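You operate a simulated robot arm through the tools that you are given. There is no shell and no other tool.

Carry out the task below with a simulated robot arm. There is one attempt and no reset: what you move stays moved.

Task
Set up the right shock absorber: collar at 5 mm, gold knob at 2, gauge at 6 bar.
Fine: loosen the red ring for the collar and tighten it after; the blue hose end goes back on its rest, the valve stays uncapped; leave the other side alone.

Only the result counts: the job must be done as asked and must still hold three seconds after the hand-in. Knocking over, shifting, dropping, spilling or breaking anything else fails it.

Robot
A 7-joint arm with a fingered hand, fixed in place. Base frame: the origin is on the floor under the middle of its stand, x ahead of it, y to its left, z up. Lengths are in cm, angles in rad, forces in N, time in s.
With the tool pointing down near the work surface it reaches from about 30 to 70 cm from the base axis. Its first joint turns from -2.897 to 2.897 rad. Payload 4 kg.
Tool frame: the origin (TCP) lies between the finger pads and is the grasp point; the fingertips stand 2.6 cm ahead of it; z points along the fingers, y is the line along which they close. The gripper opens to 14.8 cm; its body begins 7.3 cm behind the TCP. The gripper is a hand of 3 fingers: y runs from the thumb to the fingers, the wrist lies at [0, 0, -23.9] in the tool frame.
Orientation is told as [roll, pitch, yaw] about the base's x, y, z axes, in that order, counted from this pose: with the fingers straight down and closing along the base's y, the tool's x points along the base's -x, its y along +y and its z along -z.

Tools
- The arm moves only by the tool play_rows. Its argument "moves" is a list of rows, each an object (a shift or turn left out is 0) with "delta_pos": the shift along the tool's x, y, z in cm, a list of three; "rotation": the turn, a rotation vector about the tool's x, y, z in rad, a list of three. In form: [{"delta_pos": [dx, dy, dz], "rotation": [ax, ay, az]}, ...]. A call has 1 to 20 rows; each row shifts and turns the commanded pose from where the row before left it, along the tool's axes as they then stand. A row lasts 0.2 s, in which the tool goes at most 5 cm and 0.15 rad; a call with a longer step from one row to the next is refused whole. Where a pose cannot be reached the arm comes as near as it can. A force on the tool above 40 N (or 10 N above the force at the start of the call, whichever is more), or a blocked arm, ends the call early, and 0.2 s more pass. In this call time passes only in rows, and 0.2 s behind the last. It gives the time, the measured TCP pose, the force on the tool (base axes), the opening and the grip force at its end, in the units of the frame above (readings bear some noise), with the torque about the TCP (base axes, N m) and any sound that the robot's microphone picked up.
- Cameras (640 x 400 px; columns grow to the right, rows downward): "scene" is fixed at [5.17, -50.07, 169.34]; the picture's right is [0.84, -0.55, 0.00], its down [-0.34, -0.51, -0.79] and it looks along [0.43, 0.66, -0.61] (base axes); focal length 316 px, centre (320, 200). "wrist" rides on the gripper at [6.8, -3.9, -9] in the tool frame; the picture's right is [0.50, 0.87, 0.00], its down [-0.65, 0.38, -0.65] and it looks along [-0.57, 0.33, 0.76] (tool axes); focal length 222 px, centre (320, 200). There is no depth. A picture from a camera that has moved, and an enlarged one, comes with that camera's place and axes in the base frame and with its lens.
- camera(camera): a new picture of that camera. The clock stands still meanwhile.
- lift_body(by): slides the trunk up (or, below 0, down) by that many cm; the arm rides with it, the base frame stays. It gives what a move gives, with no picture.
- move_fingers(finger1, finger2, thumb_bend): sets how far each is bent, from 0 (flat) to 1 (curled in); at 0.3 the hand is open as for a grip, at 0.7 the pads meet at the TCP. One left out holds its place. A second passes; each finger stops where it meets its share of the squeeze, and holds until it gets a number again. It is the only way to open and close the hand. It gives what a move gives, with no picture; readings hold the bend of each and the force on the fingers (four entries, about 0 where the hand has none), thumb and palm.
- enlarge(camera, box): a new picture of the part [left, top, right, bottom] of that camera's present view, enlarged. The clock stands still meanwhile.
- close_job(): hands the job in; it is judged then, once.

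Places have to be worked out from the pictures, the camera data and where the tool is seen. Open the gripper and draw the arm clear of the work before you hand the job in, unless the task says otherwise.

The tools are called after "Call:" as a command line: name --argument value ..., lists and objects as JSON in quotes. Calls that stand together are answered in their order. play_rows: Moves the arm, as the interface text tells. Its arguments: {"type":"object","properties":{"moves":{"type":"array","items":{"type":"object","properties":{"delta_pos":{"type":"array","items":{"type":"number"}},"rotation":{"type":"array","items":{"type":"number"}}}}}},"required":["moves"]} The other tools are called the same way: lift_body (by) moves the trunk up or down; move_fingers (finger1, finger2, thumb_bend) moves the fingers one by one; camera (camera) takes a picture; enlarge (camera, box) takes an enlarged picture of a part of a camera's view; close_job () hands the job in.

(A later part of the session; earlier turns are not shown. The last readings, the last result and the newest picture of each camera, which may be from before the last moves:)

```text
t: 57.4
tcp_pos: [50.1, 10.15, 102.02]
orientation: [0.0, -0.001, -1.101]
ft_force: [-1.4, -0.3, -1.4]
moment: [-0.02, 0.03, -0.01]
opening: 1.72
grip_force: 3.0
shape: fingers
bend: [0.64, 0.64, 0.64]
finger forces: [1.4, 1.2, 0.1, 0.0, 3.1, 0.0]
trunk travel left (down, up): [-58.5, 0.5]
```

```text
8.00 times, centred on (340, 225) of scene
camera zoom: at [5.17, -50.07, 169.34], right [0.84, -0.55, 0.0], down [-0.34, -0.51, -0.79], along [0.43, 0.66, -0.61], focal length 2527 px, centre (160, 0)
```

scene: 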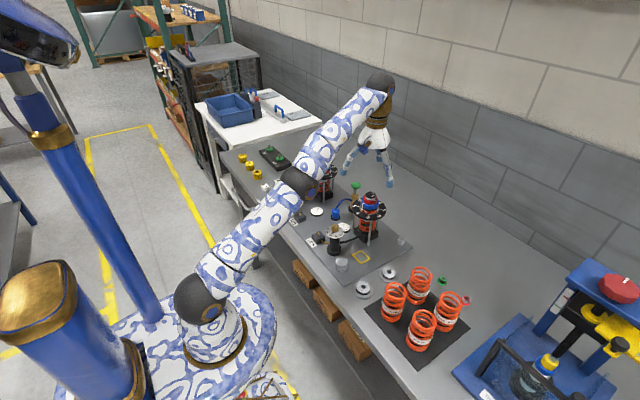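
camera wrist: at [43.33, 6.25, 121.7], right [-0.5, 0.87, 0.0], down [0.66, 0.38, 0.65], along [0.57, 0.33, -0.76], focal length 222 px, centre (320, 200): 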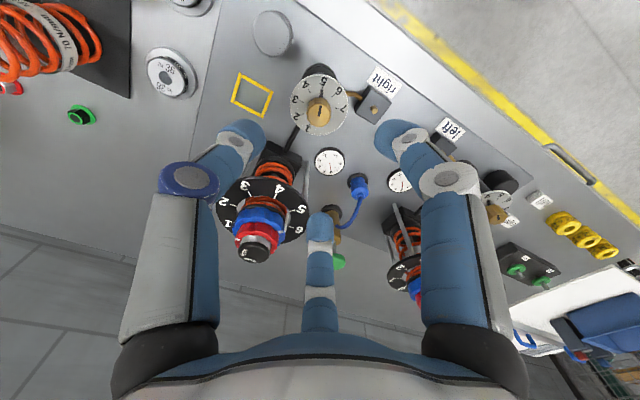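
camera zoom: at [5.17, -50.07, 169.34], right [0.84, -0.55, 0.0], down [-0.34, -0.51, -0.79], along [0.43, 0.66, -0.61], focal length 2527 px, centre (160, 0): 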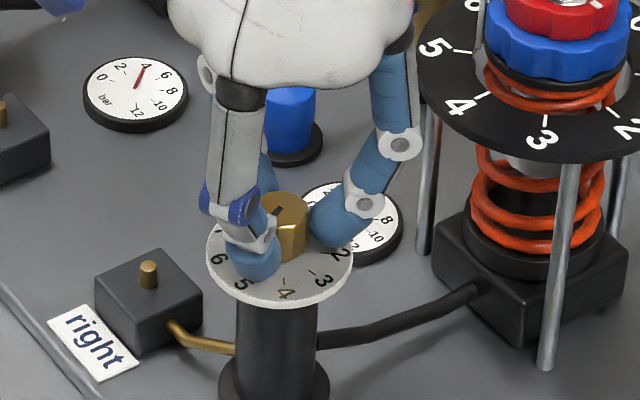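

All three tips are on the knob. I firm up and turn counter-clockwise in steps, watching for detents.

Call:
move_fingers --finger1 0.74 --finger2 0.74 --thumb_bend 0.74

Call:
play_rows --moves '[{"rotation": [0, 0, -0.1]}, {"rotation": [0, 0, -0.1]}, {"rotation": [0, 0, -0.1]}, {"rotation": [0, 0, -0.1]}, {"rotation": [0, 0, -0.1]}, {"rotation": [0, 0, -0.1]}, {"rotation": [0, 0, -0.1]}]'

Call:
enlarge --camera "wrist" --box '[200, 90, 440, 240]'

Call:
enlarge --camera "scene" --box '[310, 200, 370, 250]'

```text
t: 58.4
tcp_pos: [50.11, 10.17, 102.08]
orientation: [-0.001, 0.0, -1.1]
ft_force: [-6.3, -2.2, -8.5]
moment: [-0.04, 0.14, -0.02]
opening: 1.51
grip_force: 14.6
shape: fingers
bend: [0.64, 0.64, 0.66]
finger forces: [7.8, 7.2, 0.0, 0.1, 13.7, 0.0]
trunk travel left (down, up): [-58.5, 0.5]
```

```text
t: 60.0
tcp_pos: [50.02, 9.97, 101.9]
orientation: [0.0, 0.0, -0.398]
ft_force: [-6.3, -2.9, -7.0]
moment: [-0.11, 0.13, -0.01]
opening: 1.53
grip_force: 14.2
shape: fingers
bend: [0.63, 0.64, 0.66]
finger forces: [8.9, 6.3, 0.0, 0.0, 13.2, 0.0]
trunk travel left (down, up): [-58.5, 0.5]
```

```text
2.67 times, centred on (320, 165) of wrist
camera zoom: at [42.46, 9.08, 110.99], right [-0.12, 0.99, 0.0], down [0.75, 0.09, 0.65], along [0.65, 0.08, -0.76], focal length 592 px, centre (320, 293)
```

zoom: 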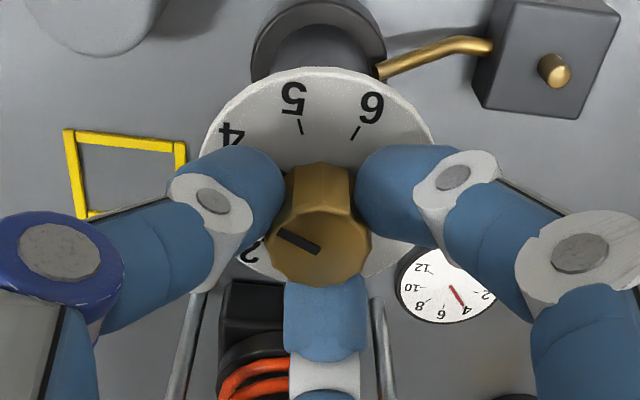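

```text
8.00 times, centred on (340, 225) of scene
camera zoom: at [5.17, -50.07, 169.34], right [0.84, -0.55, 0.0], down [-0.34, -0.51, -0.79], along [0.43, 0.66, -0.61], focal length 2527 px, centre (160, 0)
```

zoom: 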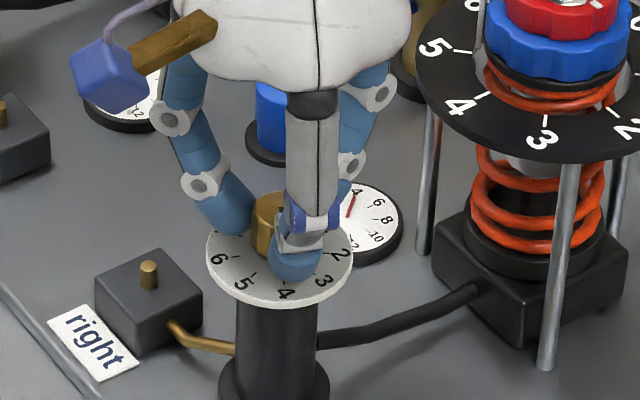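

The knob follows: it has gone about one number (0.7 rad). I continue with another 1.3 rad toward 2.

Call:
play_rows --moves '[{"rotation": [0, 0, -0.1]}, {"rotation": [0, 0, -0.1]}, {"rotation": [0, 0, -0.1]}, {"rotation": [0, 0, -0.1]}, {"rotation": [0, 0, -0.1]}, {"rotation": [0, 0, -0.1]}, {"rotation": [0, 0, -0.1]}, {"rotation": [0, 0, -0.1]}, {"rotation": [0, 0, -0.1]}, {"rotation": [0, 0, -0.1]}, {"rotation": [0, 0, -0.1]}, {"rotation": [0, 0, -0.1]}, {"rotation": [0, 0, -0.1]}]'

Call:
enlarge --camera "wrist" --box '[200, 90, 440, 240]'

Call:
enlarge --camera "scene" --box '[310, 200, 370, 250]'

```text
t: 62.8
tcp_pos: [50.1, 10.14, 101.92]
orientation: [0.0, -0.001, 0.901]
ft_force: [-2.8, -0.8, -7.1]
moment: [0.0, 0.05, 0.01]
opening: 1.55
grip_force: 14.2
shape: fingers
bend: [0.63, 0.64, 0.67]
finger forces: [9.7, 8.5, 0.1, 0.0, 9.9, 0.0]
trunk travel left (down, up): [-58.5, 0.5]
```

```text
2.67 times, centred on (320, 165) of wrist
camera zoom: at [49.08, 2.32, 111.01], right [-0.99, 0.15, 0.0], down [0.11, 0.75, 0.65], along [0.1, 0.65, -0.76], focal length 592 px, centre (320, 293)
```

zoom: 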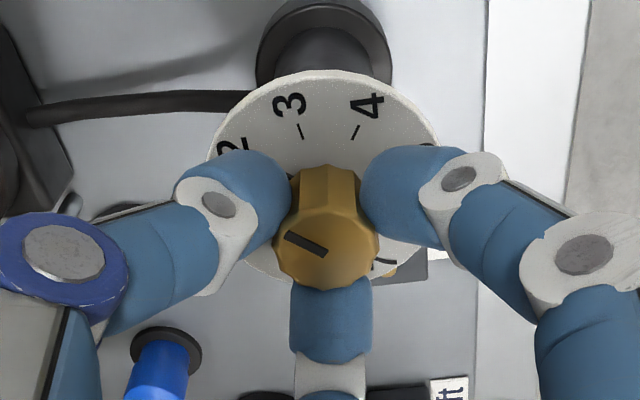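

```text
8.00 times, centred on (340, 225) of scene
camera zoom: at [5.17, -50.07, 169.34], right [0.84, -0.55, 0.0], down [-0.34, -0.51, -0.79], along [0.43, 0.66, -0.61], focal length 2527 px, centre (160, 0)
```

zoom: 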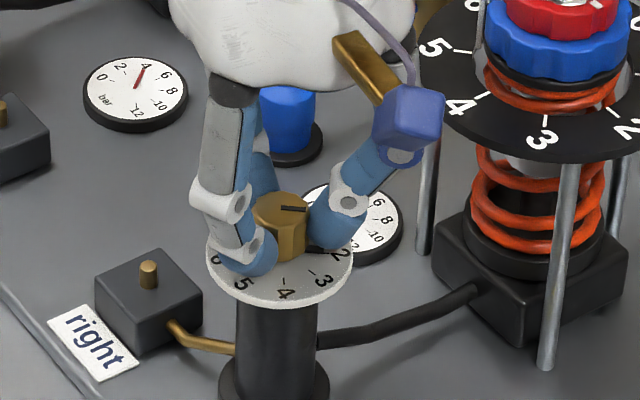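

About 115° done; 2 needs a touch more. I add 0.11 rad, then release and look.

Call:
play_rows --moves '[{"rotation": [0, 0, -0.055]}, {"rotation": [0, 0, -0.055]}]'

Call:
move_fingers --finger1 0.56 --finger2 0.56 --thumb_bend 0.56

Call:
play_rows --moves '[{"delta_pos": [0, 0, -1.5]}, {"delta_pos": [0, 0, -1.5]}, {"delta_pos": [0, 0, -1.5]}]'

Call:
enlarge --camera "wrist" --box '[240, 60, 400, 160]'

Call:
enlarge --camera "scene" --box '[320, 205, 360, 235]'

```text
t: 63.4
tcp_pos: [50.1, 10.08, 102.0]
orientation: [-0.001, -0.001, 1.01]
ft_force: [-3.2, -0.2, -7.8]
moment: [-0.03, 0.05, 0.01]
opening: 1.52
grip_force: 14.2
shape: fingers
bend: [0.63, 0.64, 0.67]
finger forces: [10.0, 8.7, 0.0, 0.1, 9.7, 0.0]
trunk travel left (down, up): [-58.5, 0.5]
```

```text
t: 64.4
tcp_pos: [50.23, 10.04, 102.05]
orientation: [-0.001, -0.001, 1.008]
ft_force: [-0.9, 1.0, 0.5]
moment: [-0.04, -0.01, 0.04]
opening: 4.22
grip_force: 0.0
shape: fingers
bend: [0.56, 0.56, 0.56]
finger forces: [0.1, 0.0, 0.0, 0.1, 0.0, 0.0]
trunk travel left (down, up): [-58.5, 0.5]
```

```text
t: 65.2
tcp_pos: [50.14, 9.99, 106.35]
orientation: [-0.002, -0.001, 1.009]
ft_force: [1.0, -0.3, -0.5]
moment: [0.01, 0.01, 0.0]
opening: 4.19
grip_force: 0.0
shape: fingers
bend: [0.56, 0.56, 0.56]
finger forces: [0.1, 0.0, 0.0, 0.1, 0.1, 0.1]
trunk travel left (down, up): [-58.5, 0.5]
```

```text
4.00 times, centred on (320, 110) of wrist
camera zoom: at [49.93, 2.24, 115.5], right [-1.0, 0.04, 0.0], down [0.03, 0.76, 0.65], along [0.03, 0.65, -0.76], focal length 888 px, centre (320, 560)
```

zoom: 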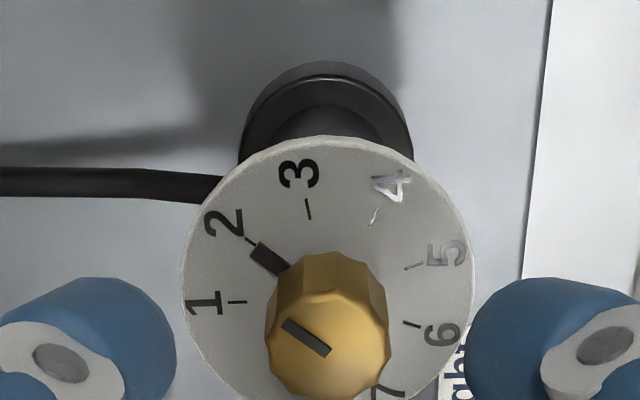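

```text
13.33 times, centred on (340, 220) of scene
camera zoom: at [5.17, -50.07, 169.34], right [0.84, -0.55, 0.0], down [-0.34, -0.51, -0.79], along [0.43, 0.66, -0.61], focal length 4211 px, centre (53, -67)
```

zoom: 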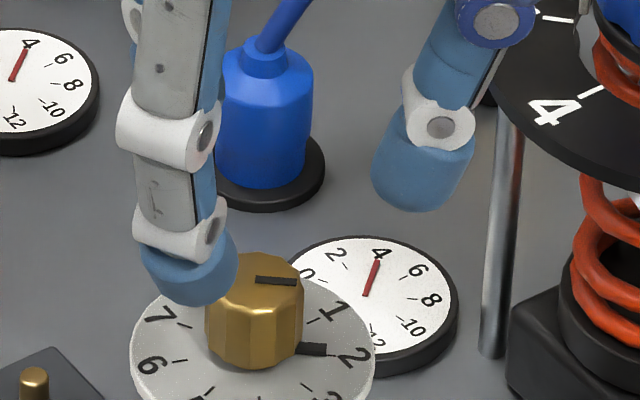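

The knob's pointer lies on the tick for 2. A closer look to confirm alignment, plus a look at the hose end and valve for the next step.

Call:
enlarge --camera "wrist" --box '[280, 95, 344, 135]'

Call:
enlarge --camera "scene" --box '[290, 180, 370, 250]'

```text
10.00 times, centred on (312, 115) of wrist
camera zoom: at [49.93, 2.24, 115.5], right [-1.0, 0.04, 0.0], down [0.03, 0.76, 0.65], along [0.03, 0.65, -0.76], focal length 2221 px, centre (400, 1050)
```

zoom: 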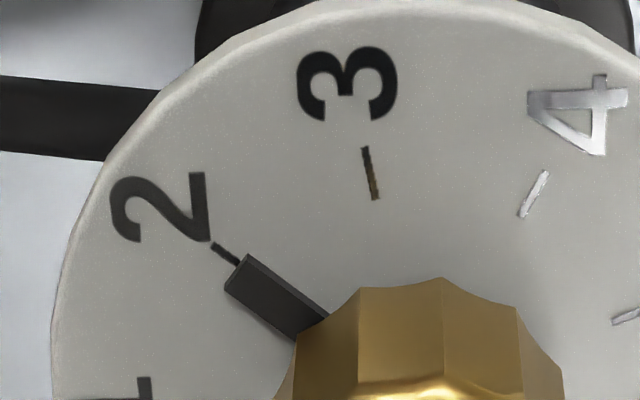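

```text
5.71 times, centred on (330, 215) of scene
camera zoom: at [5.17, -50.07, 169.34], right [0.84, -0.55, 0.0], down [-0.34, -0.51, -0.79], along [0.43, 0.66, -0.61], focal length 1805 px, centre (263, 114)
```

zoom: 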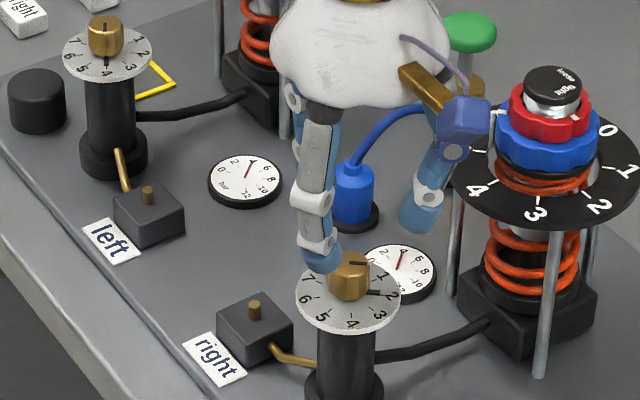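

Gold knob is on 2. Next is the hose end near (60.3, 23.7, 91.4); I rise, move above it, and turn the hand to yaw -1.1 so that neither the hose (toward the pump) nor later the gold dial is under a finger.

Call:
play_rows --moves '[{"delta_pos": [0, 0, -2.85]}, {"delta_pos": [0, 0, -2.85]}, {"delta_pos": [-3.41, -0.25, 0]}, {"delta_pos": [-3.41, -0.25, 0]}, {"delta_pos": [-3.41, -0.25, 0]}, {"delta_pos": [-3.41, -0.25, 0]}, {"delta_pos": [-3.41, -0.25, 0]}]'

Call:
play_rows --moves '[{"rotation": [0, 0, 0.1407]}, {"rotation": [0, 0, 0.1407]}, {"rotation": [0, 0, 0.1407]}, {"rotation": [0, 0, 0.1407]}, {"rotation": [0, 0, 0.1407]}, {"rotation": [0, 0, 0.1407]}, {"rotation": [0, 0, 0.1407]}, {"rotation": [0, 0, 0.1407]}, {"rotation": [0, 0, 0.1407]}, {"rotation": [0, 0, 0.1407]}, {"rotation": [0, 0, 0.1407]}, {"rotation": [0, 0, 0.1407]}, {"rotation": [0, 0, 0.1407]}, {"rotation": [0, 0, 0.1407]}, {"rotation": [0, 0, 0.1407]}]'

Call:
camera --camera "wrist"

Call:
enlarge --camera "wrist" --box '[240, 40, 400, 140]'

Call:
enlarge --camera "scene" --box '[300, 150, 400, 230]'

```text
t: 66.8
tcp_pos: [60.26, 23.98, 112.18]
orientation: [-0.001, 0.0, 1.009]
ft_force: [0.5, 0.6, -0.4]
moment: [0.0, 0.01, 0.03]
opening: 4.19
grip_force: 0.1
shape: fingers
bend: [0.56, 0.56, 0.56]
finger forces: [0.0, 0.0, 0.0, 0.0, 0.1, 0.1]
trunk travel left (down, up): [-58.5, 0.5]
```

```text
t: 70.0
tcp_pos: [60.17, 24.0, 112.16]
orientation: [-0.001, 0.0, -1.104]
ft_force: [0.0, 0.0, 0.4]
moment: [0.0, -0.01, 0.01]
opening: 4.24
grip_force: 0.0
shape: fingers
bend: [0.56, 0.56, 0.56]
finger forces: [0.0, 0.1, 0.0, 0.0, 0.0, 0.1]
trunk travel left (down, up): [-58.5, 0.5]
```

```text
taken
camera wrist: at [53.84, 28.14, 121.21], right [0.55, 0.84, 0.0], down [0.63, -0.41, 0.65], along [0.55, -0.36, -0.76], focal length 222 px, centre (320, 200)
```

wrist: 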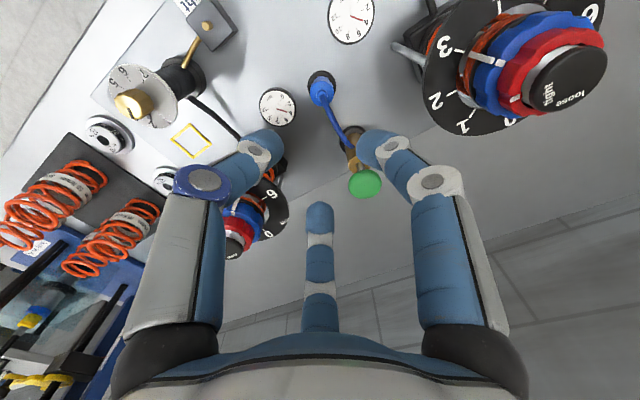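

```text
4.00 times, centred on (320, 90) of wrist
camera zoom: at [53.84, 28.14, 121.21], right [0.55, 0.84, 0.0], down [0.63, -0.41, 0.65], along [0.55, -0.36, -0.76], focal length 888 px, centre (320, 640)
```

zoom: 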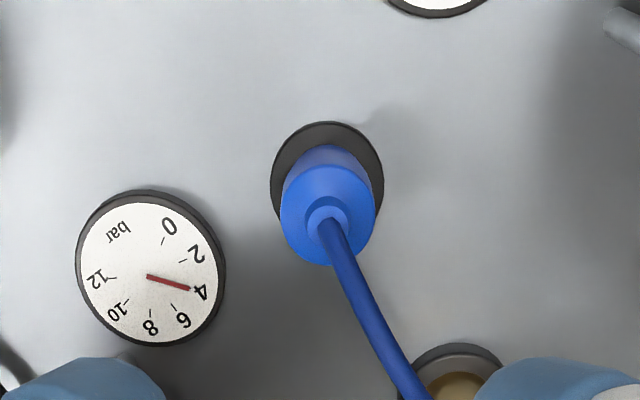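

```text
5.00 times, centred on (350, 190) of scene
camera zoom: at [5.17, -50.07, 169.34], right [0.84, -0.55, 0.0], down [-0.34, -0.51, -0.79], along [0.43, 0.66, -0.61], focal length 1579 px, centre (170, 250)
```

zoom: 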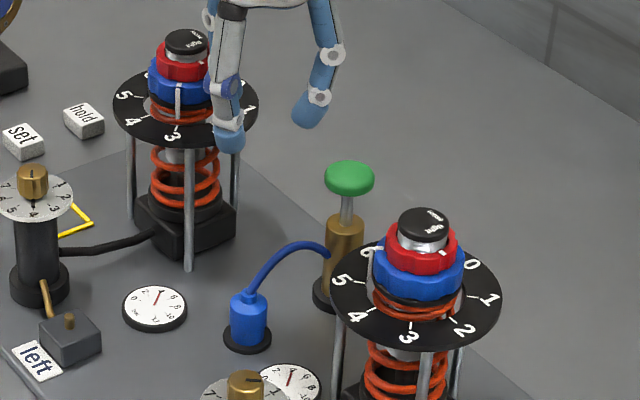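

Right gauge reads 4 bar. The hose end axis comes out at about (60.3, 24.2), with its body between z 90 and 93.3 (r≈1.4). I centre over it, open to 0.5, and descend to z≈100 for a check.

Call:
move_fingers --finger1 0.49 --finger2 0.49 --thumb_bend 0.49

Call:
play_rows --moves '[{"delta_pos": [0.11, 0.18, 2.5]}, {"delta_pos": [0, 0, 2.5]}, {"delta_pos": [0, 0, 2.5]}, {"delta_pos": [0, 0, 2.5]}, {"delta_pos": [0, 0, 2]}]'

Call:
camera --camera "wrist"

Call:
enlarge --camera "wrist" --box '[220, 60, 420, 185]'

Call:
enlarge --camera "scene" --box '[310, 150, 390, 220]'

```text
t: 71.0
tcp_pos: [60.36, 23.84, 112.2]
orientation: [-0.001, -0.001, -1.101]
ft_force: [-0.7, 0.4, -0.3]
moment: [-0.01, -0.02, -0.02]
opening: 6.48
grip_force: 0.1
shape: fingers
bend: [0.49, 0.49, 0.49]
finger forces: [0.0, 0.0, 0.0, 0.0, 0.1, 0.0]
trunk travel left (down, up): [-58.5, 0.5]
```

```text
t: 72.2
tcp_pos: [60.38, 23.94, 100.19]
orientation: [0.002, -0.001, -1.1]
ft_force: [0.0, -0.2, 0.2]
moment: [-0.02, 0.01, -0.01]
opening: 6.51
grip_force: 0.0
shape: fingers
bend: [0.49, 0.49, 0.49]
finger forces: [0.0, 0.0, 0.0, 0.1, 0.0, 0.1]
trunk travel left (down, up): [-58.5, 0.5]
```

```text
taken
camera wrist: at [53.95, 28.23, 109.17], right [0.55, 0.84, 0.0], down [0.63, -0.41, 0.65], along [0.55, -0.36, -0.76], focal length 222 px, centre (320, 200)
```

wrist: 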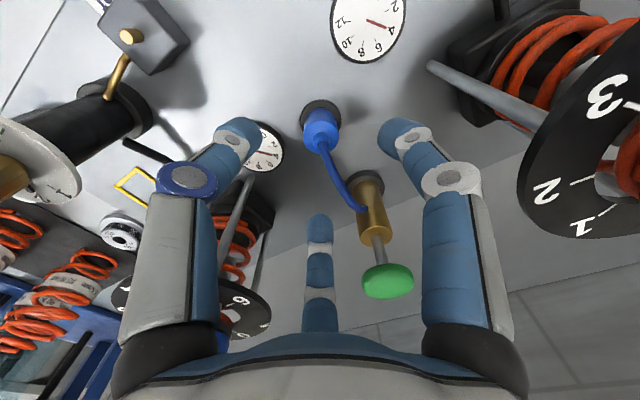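

```text
3.20 times, centred on (320, 122) of wrist
camera zoom: at [53.95, 28.23, 109.17], right [0.55, 0.84, 0.0], down [0.63, -0.41, 0.65], along [0.55, -0.36, -0.76], focal length 711 px, centre (320, 448)
```

zoom: 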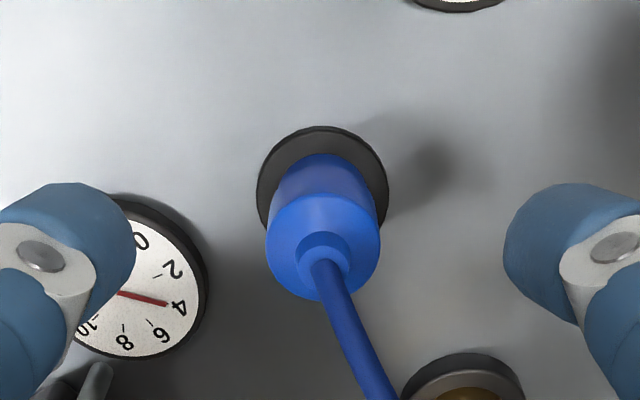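

```text
5.71 times, centred on (350, 185) of scene
camera zoom: at [5.17, -50.07, 169.34], right [0.84, -0.55, 0.0], down [-0.34, -0.51, -0.79], along [0.43, 0.66, -0.61], focal length 1805 px, centre (149, 286)
```

zoom: 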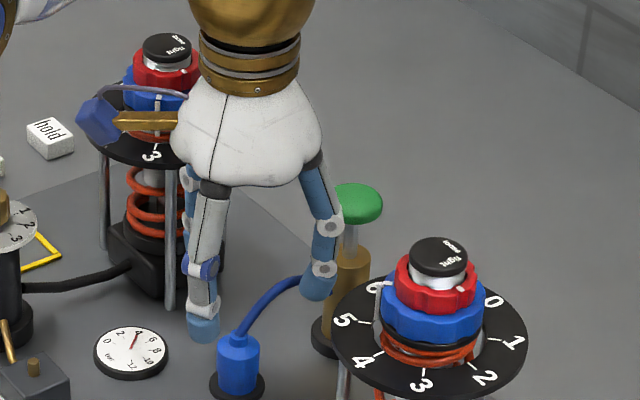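

The hose end is about 0.3 cm closer to the camera side than the hand axis; I correct and descend to TCP z≈94, stopping short to check.

Call:
play_rows --moves '[{"delta_pos": [0.29, -0.09, 1]}, {"delta_pos": [0, 0, 1.5]}, {"delta_pos": [0, 0, 1.5]}]'

Call:
camera --camera "wrist"

Call:
enlarge --camera "scene" --box '[310, 160, 390, 230]'

```text
t: 73.0
tcp_pos: [60.05, 24.3, 96.29]
orientation: [0.001, 0.001, -1.101]
ft_force: [-0.4, 0.2, 0.7]
moment: [-0.04, -0.03, 0.04]
opening: 6.48
grip_force: 0.1
shape: fingers
bend: [0.49, 0.49, 0.49]
finger forces: [0.0, 0.0, 0.1, 0.0, 0.1, 0.1]
trunk travel left (down, up): [-58.5, 0.5]
```

```text
taken
camera wrist: at [53.69, 28.46, 105.21], right [0.55, 0.84, 0.0], down [0.63, -0.41, 0.65], along [0.55, -0.36, -0.76], focal length 222 px, centre (320, 200)
```

wrist: 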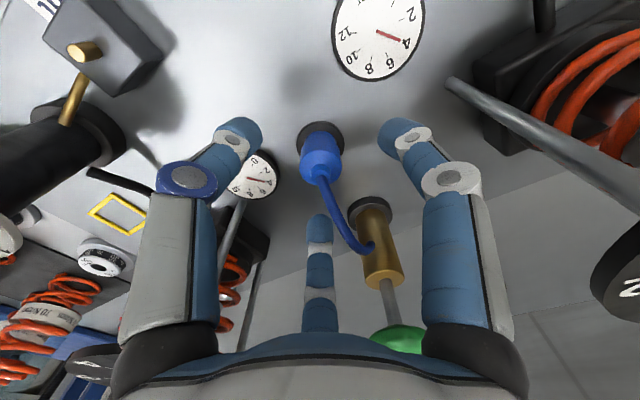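

```text
5.71 times, centred on (350, 195) of scene
camera zoom: at [5.17, -50.07, 169.34], right [0.84, -0.55, 0.0], down [-0.34, -0.51, -0.79], along [0.43, 0.66, -0.61], focal length 1805 px, centre (149, 229)
```

zoom: 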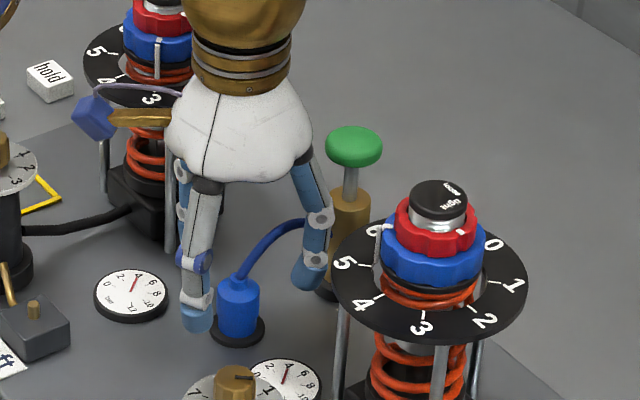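

The hose passes cleanly between the far and right fingers. I descend the last 2.3 cm and close around the blue body.

Call:
play_rows --moves '[{"delta_pos": [0, 0, 1.2]}, {"delta_pos": [0, 0, 1.1]}]'

Call:
move_fingers --finger1 0.56 --finger2 0.56 --thumb_bend 0.56

Call:
enlarge --camera "wrist" --box '[200, 90, 440, 240]'

Call:
enlarge --camera "scene" --box '[310, 170, 374, 220]'

```text
t: 73.6
tcp_pos: [60.14, 24.21, 93.85]
orientation: [0.0, -0.001, -1.101]
ft_force: [0.1, 0.0, 0.1]
moment: [0.01, -0.01, 0.04]
opening: 6.5
grip_force: 0.0
shape: fingers
bend: [0.49, 0.49, 0.49]
finger forces: [0.1, 0.1, 0.0, 0.0, 0.1, 0.0]
trunk travel left (down, up): [-58.5, 0.5]
```

```text
t: 74.6
tcp_pos: [60.05, 24.22, 93.91]
orientation: [0.001, 0.0, -1.102]
ft_force: [0.5, 0.6, 0.3]
moment: [0.03, 0.01, -0.03]
opening: 4.33
grip_force: 0.0
shape: fingers
bend: [0.56, 0.56, 0.56]
finger forces: [0.0, 0.0, 0.1, 0.0, 0.0, 0.0]
trunk travel left (down, up): [-58.5, 0.5]
```

```text
2.67 times, centred on (320, 165) of wrist
camera zoom: at [53.67, 28.47, 102.94], right [0.55, 0.84, 0.0], down [0.63, -0.41, 0.65], along [0.55, -0.36, -0.76], focal length 592 px, centre (320, 293)
```

zoom: 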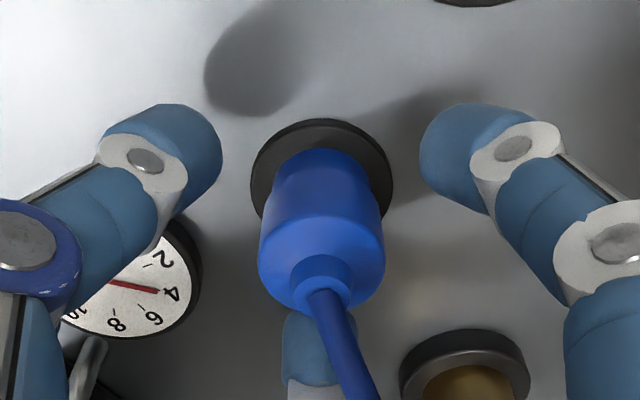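

```text
8.00 times, centred on (342, 195) of scene
camera zoom: at [5.17, -50.07, 169.34], right [0.84, -0.55, 0.0], down [-0.34, -0.51, -0.79], along [0.43, 0.66, -0.61], focal length 2527 px, centre (144, 240)
```

zoom: 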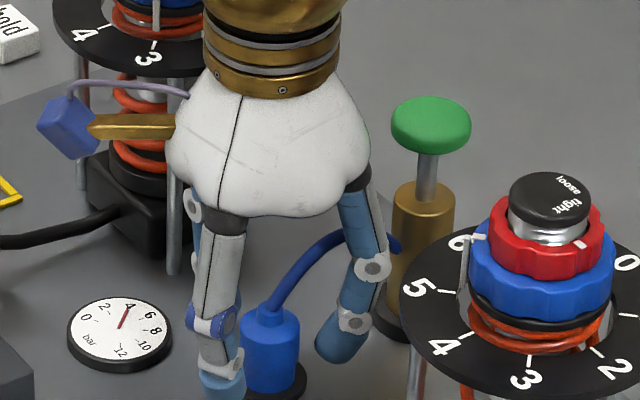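

Well centred. I close onto the blue body gently.

Call:
move_fingers --finger1 0.63 --finger2 0.63 --thumb_bend 0.63

Call:
enlarge --camera "wrist" --box '[200, 90, 440, 240]'

Call:
enlarge --camera "scene" --box '[310, 180, 374, 230]'

```text
t: 75.6
tcp_pos: [60.24, 24.11, 93.95]
orientation: [0.0, 0.0, -1.101]
ft_force: [0.0, -0.1, -0.1]
moment: [-0.02, 0.01, 0.0]
opening: 2.2
grip_force: 1.1
shape: fingers
bend: [0.62, 0.62, 0.63]
finger forces: [0.5, 0.7, 0.0, 0.0, 0.5, 0.0]
trunk travel left (down, up): [-58.5, 0.5]
```

```text
2.67 times, centred on (320, 165) of wrist
camera zoom: at [53.67, 28.47, 102.94], right [0.55, 0.84, 0.0], down [0.63, -0.41, 0.65], along [0.55, -0.36, -0.76], focal length 592 px, centre (320, 293)
```

zoom: 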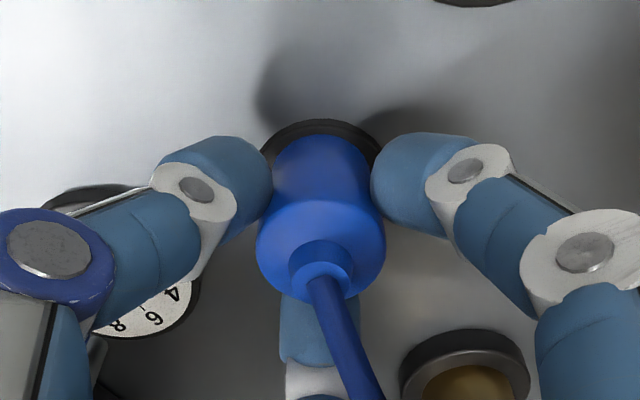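

```text
8.00 times, centred on (342, 205) of scene
camera zoom: at [5.17, -50.07, 169.34], right [0.84, -0.55, 0.0], down [-0.34, -0.51, -0.79], along [0.43, 0.66, -0.61], focal length 2527 px, centre (144, 160)
```

zoom: 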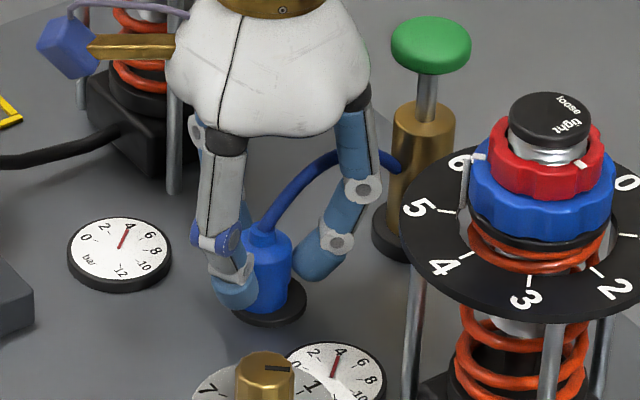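

All three fingers touch the body. I firm the grip and lift slightly to see if it comes off its rest.

Call:
move_fingers --finger1 0.72 --finger2 0.72 --thumb_bend 0.72

Call:
play_rows --moves '[{"delta_pos": [0, 0, -0.5]}, {"delta_pos": [0, 0, -1]}, {"delta_pos": [0, 0, -1]}]'

Call:
enlarge --camera "wrist" --box '[200, 90, 440, 240]'

Call:
enlarge --camera "scene" --box '[310, 170, 374, 230]'

```text
t: 76.6
tcp_pos: [60.12, 24.23, 93.85]
orientation: [0.0, 0.0, -1.101]
ft_force: [0.7, -0.1, 0.0]
moment: [-0.02, 0.02, 0.03]
opening: 1.8
grip_force: 13.9
shape: fingers
bend: [0.63, 0.63, 0.66]
finger forces: [8.4, 9.3, 0.0, 0.0, 9.9, 0.0]
trunk travel left (down, up): [-58.5, 0.5]
```

```text
t: 77.4
tcp_pos: [60.12, 24.26, 96.23]
orientation: [-0.001, 0.001, -1.103]
ft_force: [1.6, -0.2, -1.7]
moment: [0.0, -0.01, 0.02]
opening: 1.79
grip_force: 13.8
shape: fingers
bend: [0.63, 0.63, 0.66]
finger forces: [8.3, 9.2, 0.0, 0.0, 9.9, 0.0]
trunk travel left (down, up): [-58.5, 0.5]
```

```text
2.67 times, centred on (320, 165) of wrist
camera zoom: at [53.67, 28.51, 105.42], right [0.55, 0.84, 0.0], down [0.63, -0.41, 0.65], along [0.55, -0.36, -0.76], focal length 592 px, centre (320, 293)
```

zoom: 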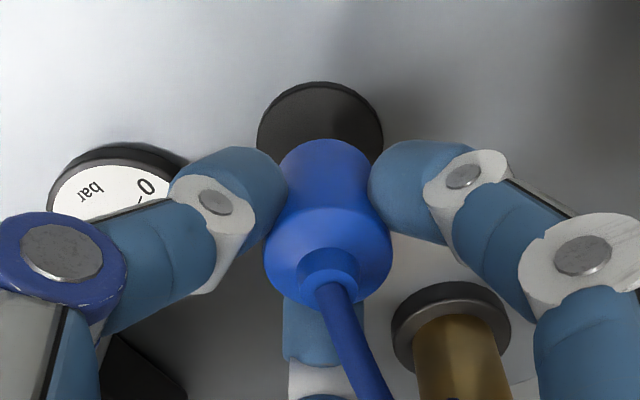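

```text
6.67 times, centred on (342, 200) of scene
camera zoom: at [5.17, -50.07, 169.34], right [0.84, -0.55, 0.0], down [-0.34, -0.51, -0.79], along [0.43, 0.66, -0.61], focal length 2106 px, centre (173, 200)
```

zoom: 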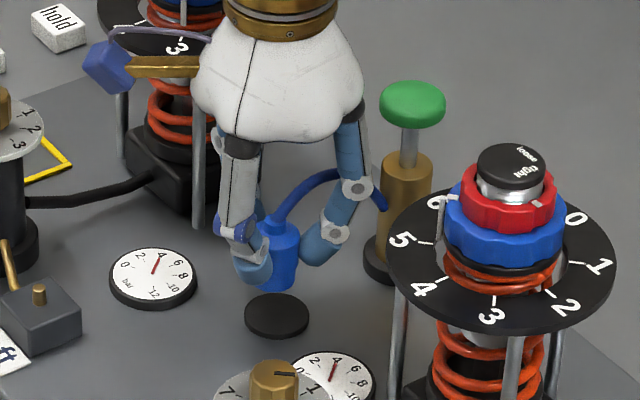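

The hose end is off its rest and held. The valve stem triangulates to about (48.3, 17.15) with top z≈92.6 and block top ≈91. I lift to z≈100 and carry it over the valve.

Call:
play_rows --moves '[{"delta_pos": [0, 0, -1.3]}, {"delta_pos": [0, 0, -1.3]}, {"delta_pos": [0, 0, -1.2]}, {"delta_pos": [-0.15, -1.7, 0]}, {"delta_pos": [-0.15, -1.7, 0]}, {"delta_pos": [-0.15, -1.7, 0]}, {"delta_pos": [-0.15, -1.7, 0]}]'

Call:
camera --camera "wrist"

Call:
enlarge --camera "scene" --box '[290, 170, 390, 250]'

```text
t: 79.0
tcp_pos: [54.21, 20.6, 100.19]
orientation: [-0.001, 0.0, -1.103]
ft_force: [-0.3, -0.5, -0.8]
moment: [0.01, 0.02, 0.03]
opening: 1.8
grip_force: 13.5
shape: fingers
bend: [0.63, 0.63, 0.66]
finger forces: [8.4, 9.2, 0.0, 0.0, 9.8, 0.1]
trunk travel left (down, up): [-58.5, 0.5]
```

```text
taken
camera wrist: at [47.88, 24.86, 109.18], right [0.55, 0.84, 0.0], down [0.63, -0.41, 0.65], along [0.55, -0.36, -0.76], focal length 222 px, centre (320, 200)
```

wrist: 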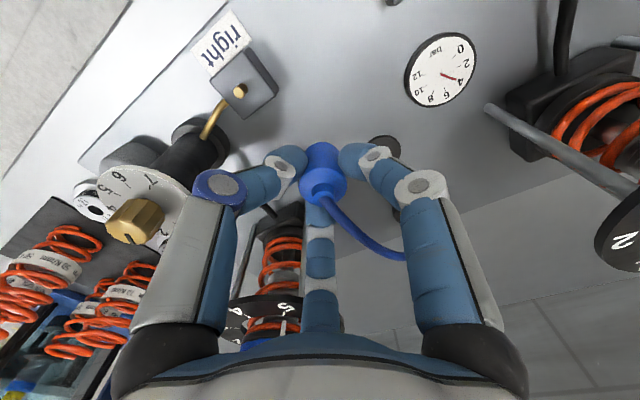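

```text
5.00 times, centred on (340, 210) of scene
camera zoom: at [5.17, -50.07, 169.34], right [0.84, -0.55, 0.0], down [-0.34, -0.51, -0.79], along [0.43, 0.66, -0.61], focal length 1579 px, centre (220, 150)
```

zoom: 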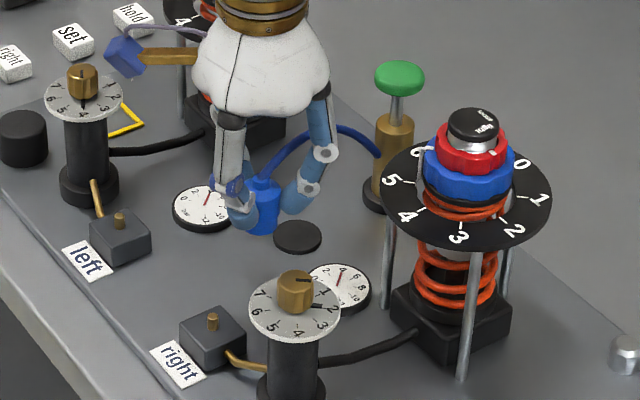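

The valve is in view. I enlarge it for a precise position.

Call:
enlarge --camera "wrist" --box '[190, 60, 350, 160]'

Call:
enlarge --camera "wrist" --box '[200, 70, 264, 110]'

Call:
enlarge --camera "scene" --box '[318, 215, 358, 255]'

```text
4.00 times, centred on (270, 110) of wrist
camera zoom: at [47.88, 24.86, 109.18], right [0.55, 0.84, 0.0], down [0.63, -0.41, 0.65], along [0.55, -0.36, -0.76], focal length 888 px, centre (520, 560)
```

zoom: 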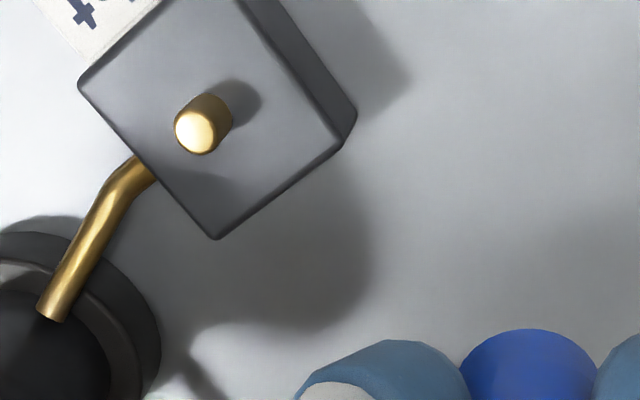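

```text
10.00 times, centred on (232, 90) of wrist
camera zoom: at [47.88, 24.86, 109.18], right [0.55, 0.84, 0.0], down [0.63, -0.41, 0.65], along [0.55, -0.36, -0.76], focal length 2221 px, centre (1200, 1300)
```

zoom: 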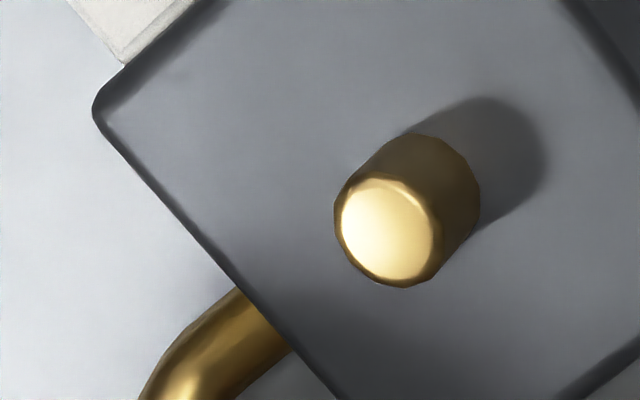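

```text
10.00 times, centred on (338, 235) of scene
camera zoom: at [5.17, -50.07, 169.34], right [0.84, -0.55, 0.0], down [-0.34, -0.51, -0.79], along [0.43, 0.66, -0.61], focal length 3158 px, centre (140, -150)
```

zoom: 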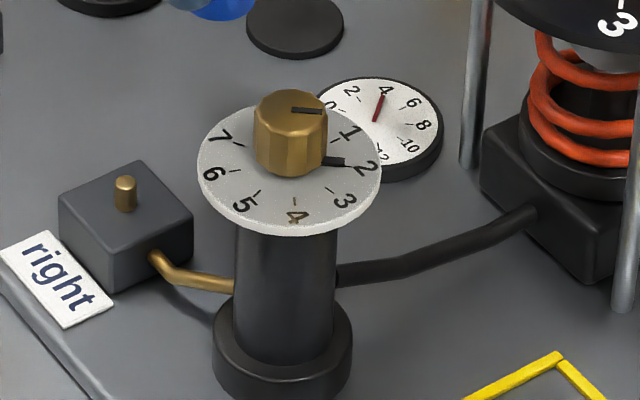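

Four views agree on the valve stem at (48.5, 17.38), top z≈92.0. The body sits about 0.15 cm off the hand axis toward the fingers, so I move the hand to (48.35, 17.30) and stop with the end about 1.5 cm above the stem.

Call:
play_rows --moves '[{"delta_pos": [-0.075, -1.68, 0]}, {"delta_pos": [-0.075, -1.68, 0]}, {"delta_pos": [-0.075, -1.68, 0]}, {"delta_pos": [-0.075, -1.68, 0]}, {"delta_pos": [0, 0, 1.3]}, {"delta_pos": [0, 0, 1.3]}]'

Call:
camera --camera "wrist"

Call:
enlarge --camera "wrist" --box '[256, 110, 384, 190]'

Call:
enlarge --camera "scene" --box '[300, 205, 348, 245]'

```text
t: 80.4
tcp_pos: [48.5, 17.33, 97.51]
orientation: [0.002, -0.001, -1.099]
ft_force: [1.1, 0.3, -0.5]
moment: [-0.01, -0.03, 0.0]
opening: 1.8
grip_force: 13.1
shape: fingers
bend: [0.63, 0.63, 0.66]
finger forces: [8.3, 9.2, 0.0, 0.0, 9.8, 0.0]
trunk travel left (down, up): [-58.5, 0.5]
```

```text
taken
camera wrist: at [42.11, 21.55, 106.57], right [0.55, 0.84, 0.0], down [0.63, -0.41, 0.65], along [0.55, -0.36, -0.76], focal length 222 px, centre (320, 200)
```

wrist: 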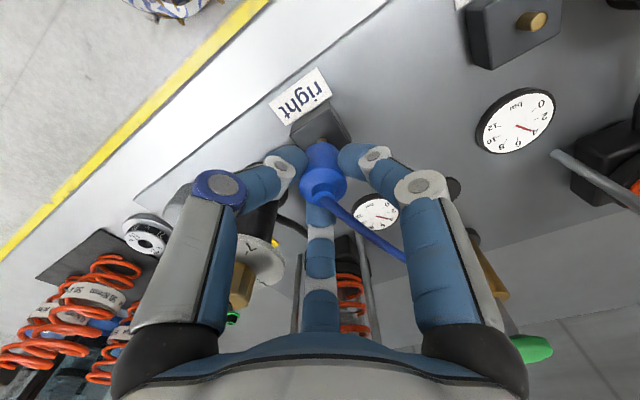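

```text
5.00 times, centred on (320, 150) of wrist
camera zoom: at [42.11, 21.55, 106.57], right [0.55, 0.84, 0.0], down [0.63, -0.41, 0.65], along [0.55, -0.36, -0.76], focal length 1111 px, centre (320, 450)
```

zoom: 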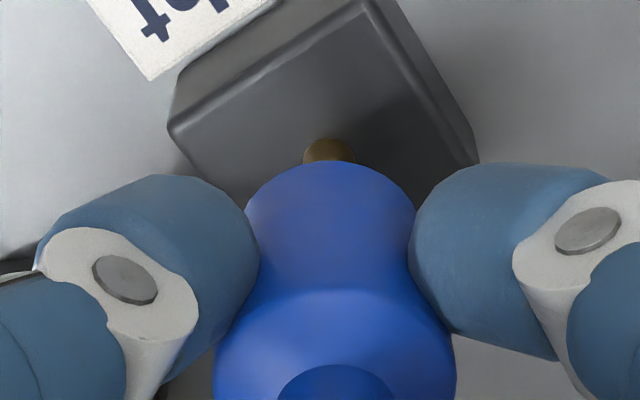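

```text
10.00 times, centred on (324, 225) of scene
camera zoom: at [5.17, -50.07, 169.34], right [0.84, -0.55, 0.0], down [-0.34, -0.51, -0.79], along [0.43, 0.66, -0.61], focal length 3158 px, centre (280, -50)
```

zoom: 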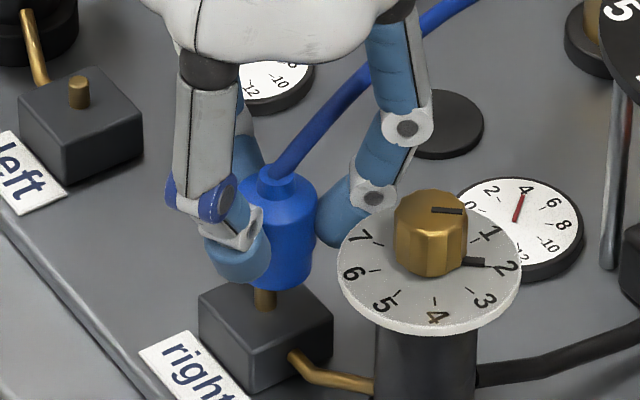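

In the wrist view the end is laterally aligned with the stem, but the scene view suggests it's a bit too far along the other axis. I zoom in to measure.

Call:
enlarge --camera "scene" --box '[312, 216, 336, 240]'

Call:
enlarge --camera "wrist" --box '[290, 130, 350, 170]'

```text
16.00 times, centred on (324, 228) of scene
camera zoom: at [5.17, -50.07, 169.34], right [0.84, -0.55, 0.0], down [-0.34, -0.51, -0.79], along [0.43, 0.66, -0.61], focal length 5053 px, centre (256, -248)
```

zoom: 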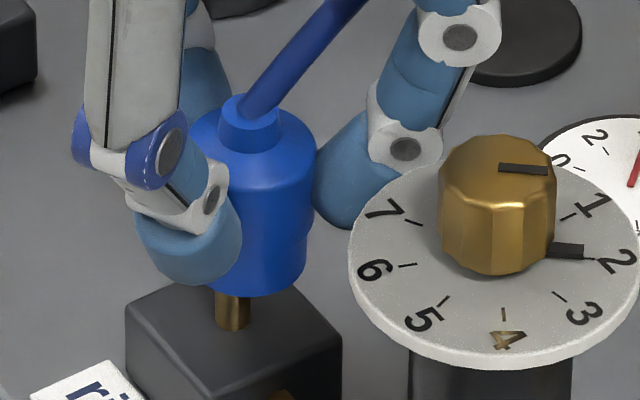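

```text
10.00 times, centred on (320, 150) of wrist
camera zoom: at [42.11, 21.55, 106.57], right [0.55, 0.84, 0.0], down [0.63, -0.41, 0.65], along [0.55, -0.36, -0.76], focal length 2221 px, centre (320, 700)
```

zoom: 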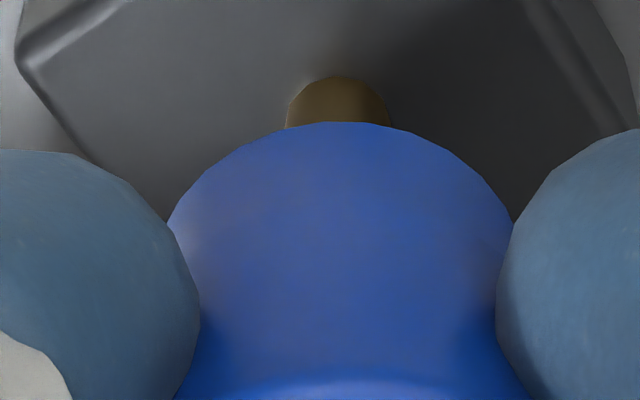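

Call:
enlarge --camera "wrist" --box '[200, 90, 440, 240]'

```text
2.67 times, centred on (320, 165) of wrist
camera zoom: at [42.11, 21.55, 106.57], right [0.55, 0.84, 0.0], down [0.63, -0.41, 0.65], along [0.55, -0.36, -0.76], focal length 592 px, centre (320, 293)
```

zoom: 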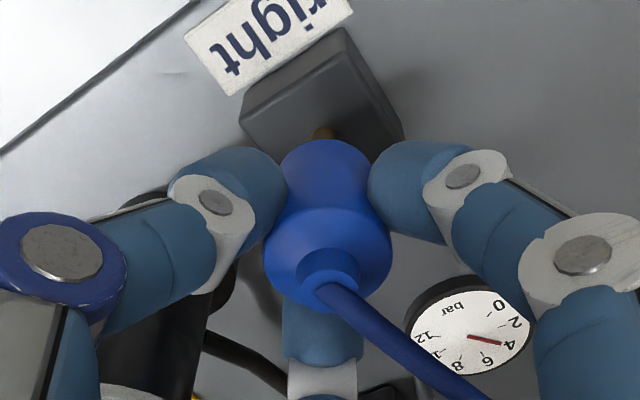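

The end's bottom sits about 0.5 cm above the stem top, and is 0.37 cm too far along the scene's right direction. I shift the hand by that amount and re-check.

Call:
play_rows --moves '[{"delta_pos": [0.32, -0.18, 0]}]'

Call:
enlarge --camera "scene" --box '[312, 216, 336, 240]'

Call:
enlarge --camera "wrist" --box '[290, 130, 350, 170]'

```text
t: 80.8
tcp_pos: [48.17, 17.44, 97.55]
orientation: [0.0, 0.001, -1.1]
ft_force: [-0.7, 0.1, -0.9]
moment: [0.01, -0.01, -0.02]
opening: 1.79
grip_force: 14.0
shape: fingers
bend: [0.63, 0.63, 0.66]
finger forces: [8.2, 9.2, 0.0, 0.1, 9.8, 0.0]
trunk travel left (down, up): [-58.5, 0.5]
```

```text
16.00 times, centred on (324, 228) of scene
camera zoom: at [5.17, -50.07, 169.34], right [0.84, -0.55, 0.0], down [-0.34, -0.51, -0.79], along [0.43, 0.66, -0.61], focal length 5053 px, centre (256, -248)
```

zoom: 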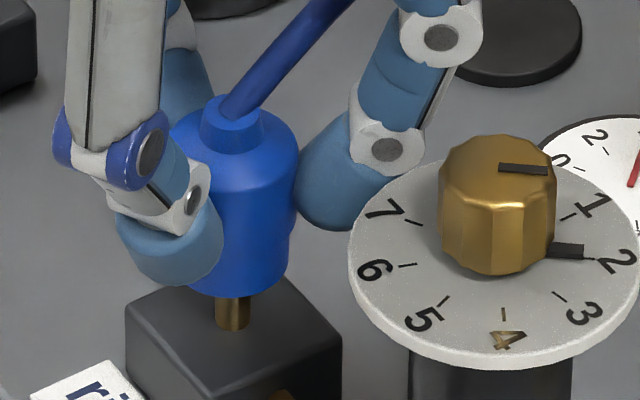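

```text
10.00 times, centred on (320, 150) of wrist
camera zoom: at [41.77, 21.75, 106.57], right [0.55, 0.84, 0.0], down [0.63, -0.41, 0.65], along [0.55, -0.36, -0.76], focal length 2221 px, centre (320, 700)
```

zoom: 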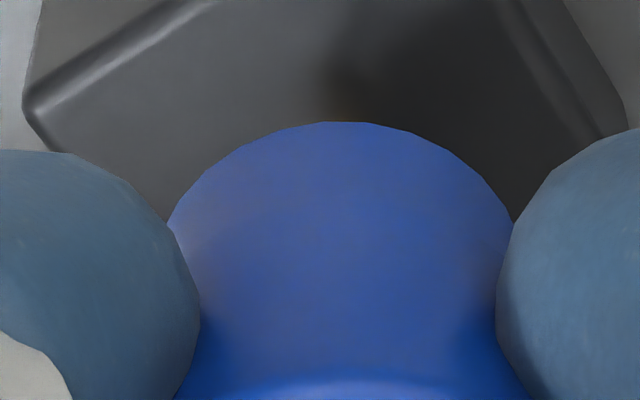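

Now the end is centred over the stem in both views. I lower in small steps, watching the force.

Call:
play_rows --moves '[{"delta_pos": [0, 0, 0.3]}, {"delta_pos": [0, 0, 0.3]}]'

Call:
enlarge --camera "scene" --box '[312, 216, 336, 240]'

```text
t: 81.4
tcp_pos: [48.19, 17.5, 96.94]
orientation: [-0.001, -0.001, -1.101]
ft_force: [-0.2, 0.3, -0.8]
moment: [-0.03, 0.0, 0.0]
opening: 1.78
grip_force: 14.1
shape: fingers
bend: [0.63, 0.63, 0.66]
finger forces: [8.1, 9.2, 0.1, 0.0, 9.8, 0.0]
trunk travel left (down, up): [-58.5, 0.5]
```

```text
16.00 times, centred on (324, 228) of scene
camera zoom: at [5.17, -50.07, 169.34], right [0.84, -0.55, 0.0], down [-0.34, -0.51, -0.79], along [0.43, 0.66, -0.61], focal length 5053 px, centre (256, -248)
```

zoom: 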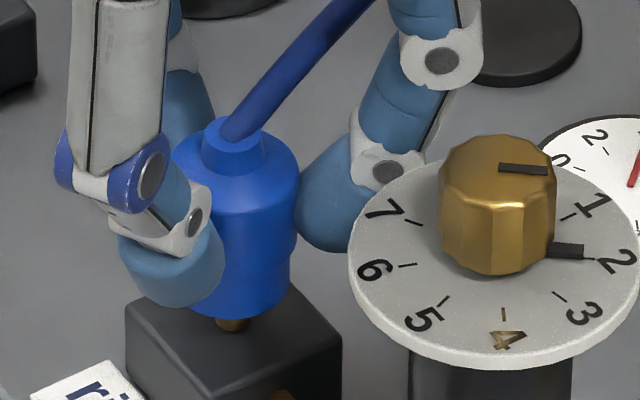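

No contact force yet. Continuing down in small steps.

Call:
play_rows --moves '[{"delta_pos": [0, 0, 0.25]}, {"delta_pos": [0, 0, 0.25]}]'

Call:
enlarge --camera "scene" --box '[312, 216, 336, 240]'

Call:
enlarge --camera "wrist" --box '[200, 90, 440, 240]'

```text
t: 82.0
tcp_pos: [48.32, 17.49, 96.35]
orientation: [0.001, 0.001, -1.101]
ft_force: [0.5, 0.2, -1.0]
moment: [0.0, -0.02, 0.01]
opening: 1.81
grip_force: 14.1
shape: fingers
bend: [0.63, 0.63, 0.66]
finger forces: [8.2, 9.2, 0.0, 0.1, 9.9, 0.1]
trunk travel left (down, up): [-58.5, 0.5]
```

```text
16.00 times, centred on (324, 228) of scene
camera zoom: at [5.17, -50.07, 169.34], right [0.84, -0.55, 0.0], down [-0.34, -0.51, -0.79], along [0.43, 0.66, -0.61], focal length 5053 px, centre (256, -248)
```

zoom: 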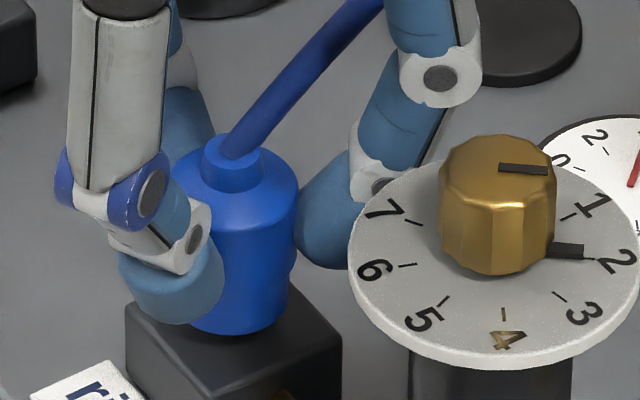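

```text
2.67 times, centred on (320, 165) of wrist
camera zoom: at [41.77, 21.73, 105.47], right [0.55, 0.84, 0.0], down [0.63, -0.41, 0.65], along [0.55, -0.36, -0.76], focal length 592 px, centre (320, 293)
```

zoom: 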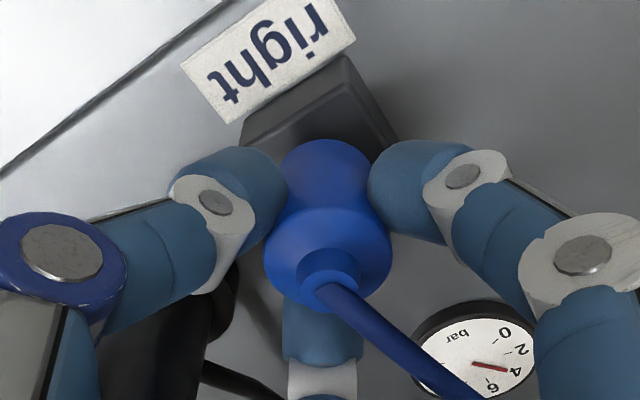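

Still no resistance; the stem is inside the end's outline now. I continue down gently until it seats on the block.

Call:
play_rows --moves '[{"delta_pos": [0, 0, 0.2]}, {"delta_pos": [0, 0, 0.2]}]'

Call:
enlarge --camera "scene" --box '[312, 216, 336, 240]'

```text
t: 82.6
tcp_pos: [48.32, 17.6, 95.95]
orientation: [-0.001, -0.001, -1.101]
ft_force: [0.6, -0.2, -1.3]
moment: [-0.05, 0.03, -0.01]
opening: 1.79
grip_force: 13.6
shape: fingers
bend: [0.63, 0.63, 0.66]
finger forces: [8.2, 9.2, 0.1, 0.0, 9.8, 0.1]
trunk travel left (down, up): [-58.5, 0.5]
```

```text
16.00 times, centred on (324, 228) of scene
camera zoom: at [5.17, -50.07, 169.34], right [0.84, -0.55, 0.0], down [-0.34, -0.51, -0.79], along [0.43, 0.66, -0.61], focal length 5053 px, centre (256, -248)
```

zoom: 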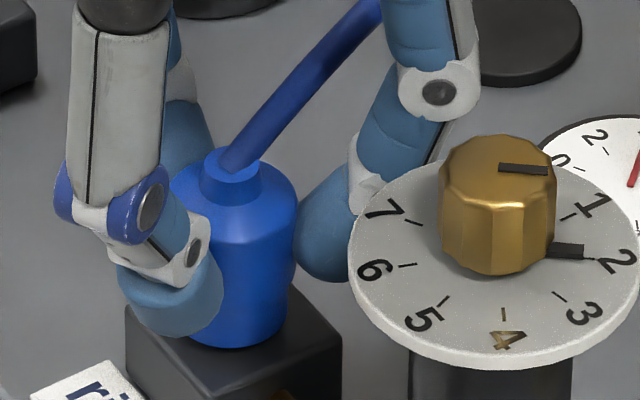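

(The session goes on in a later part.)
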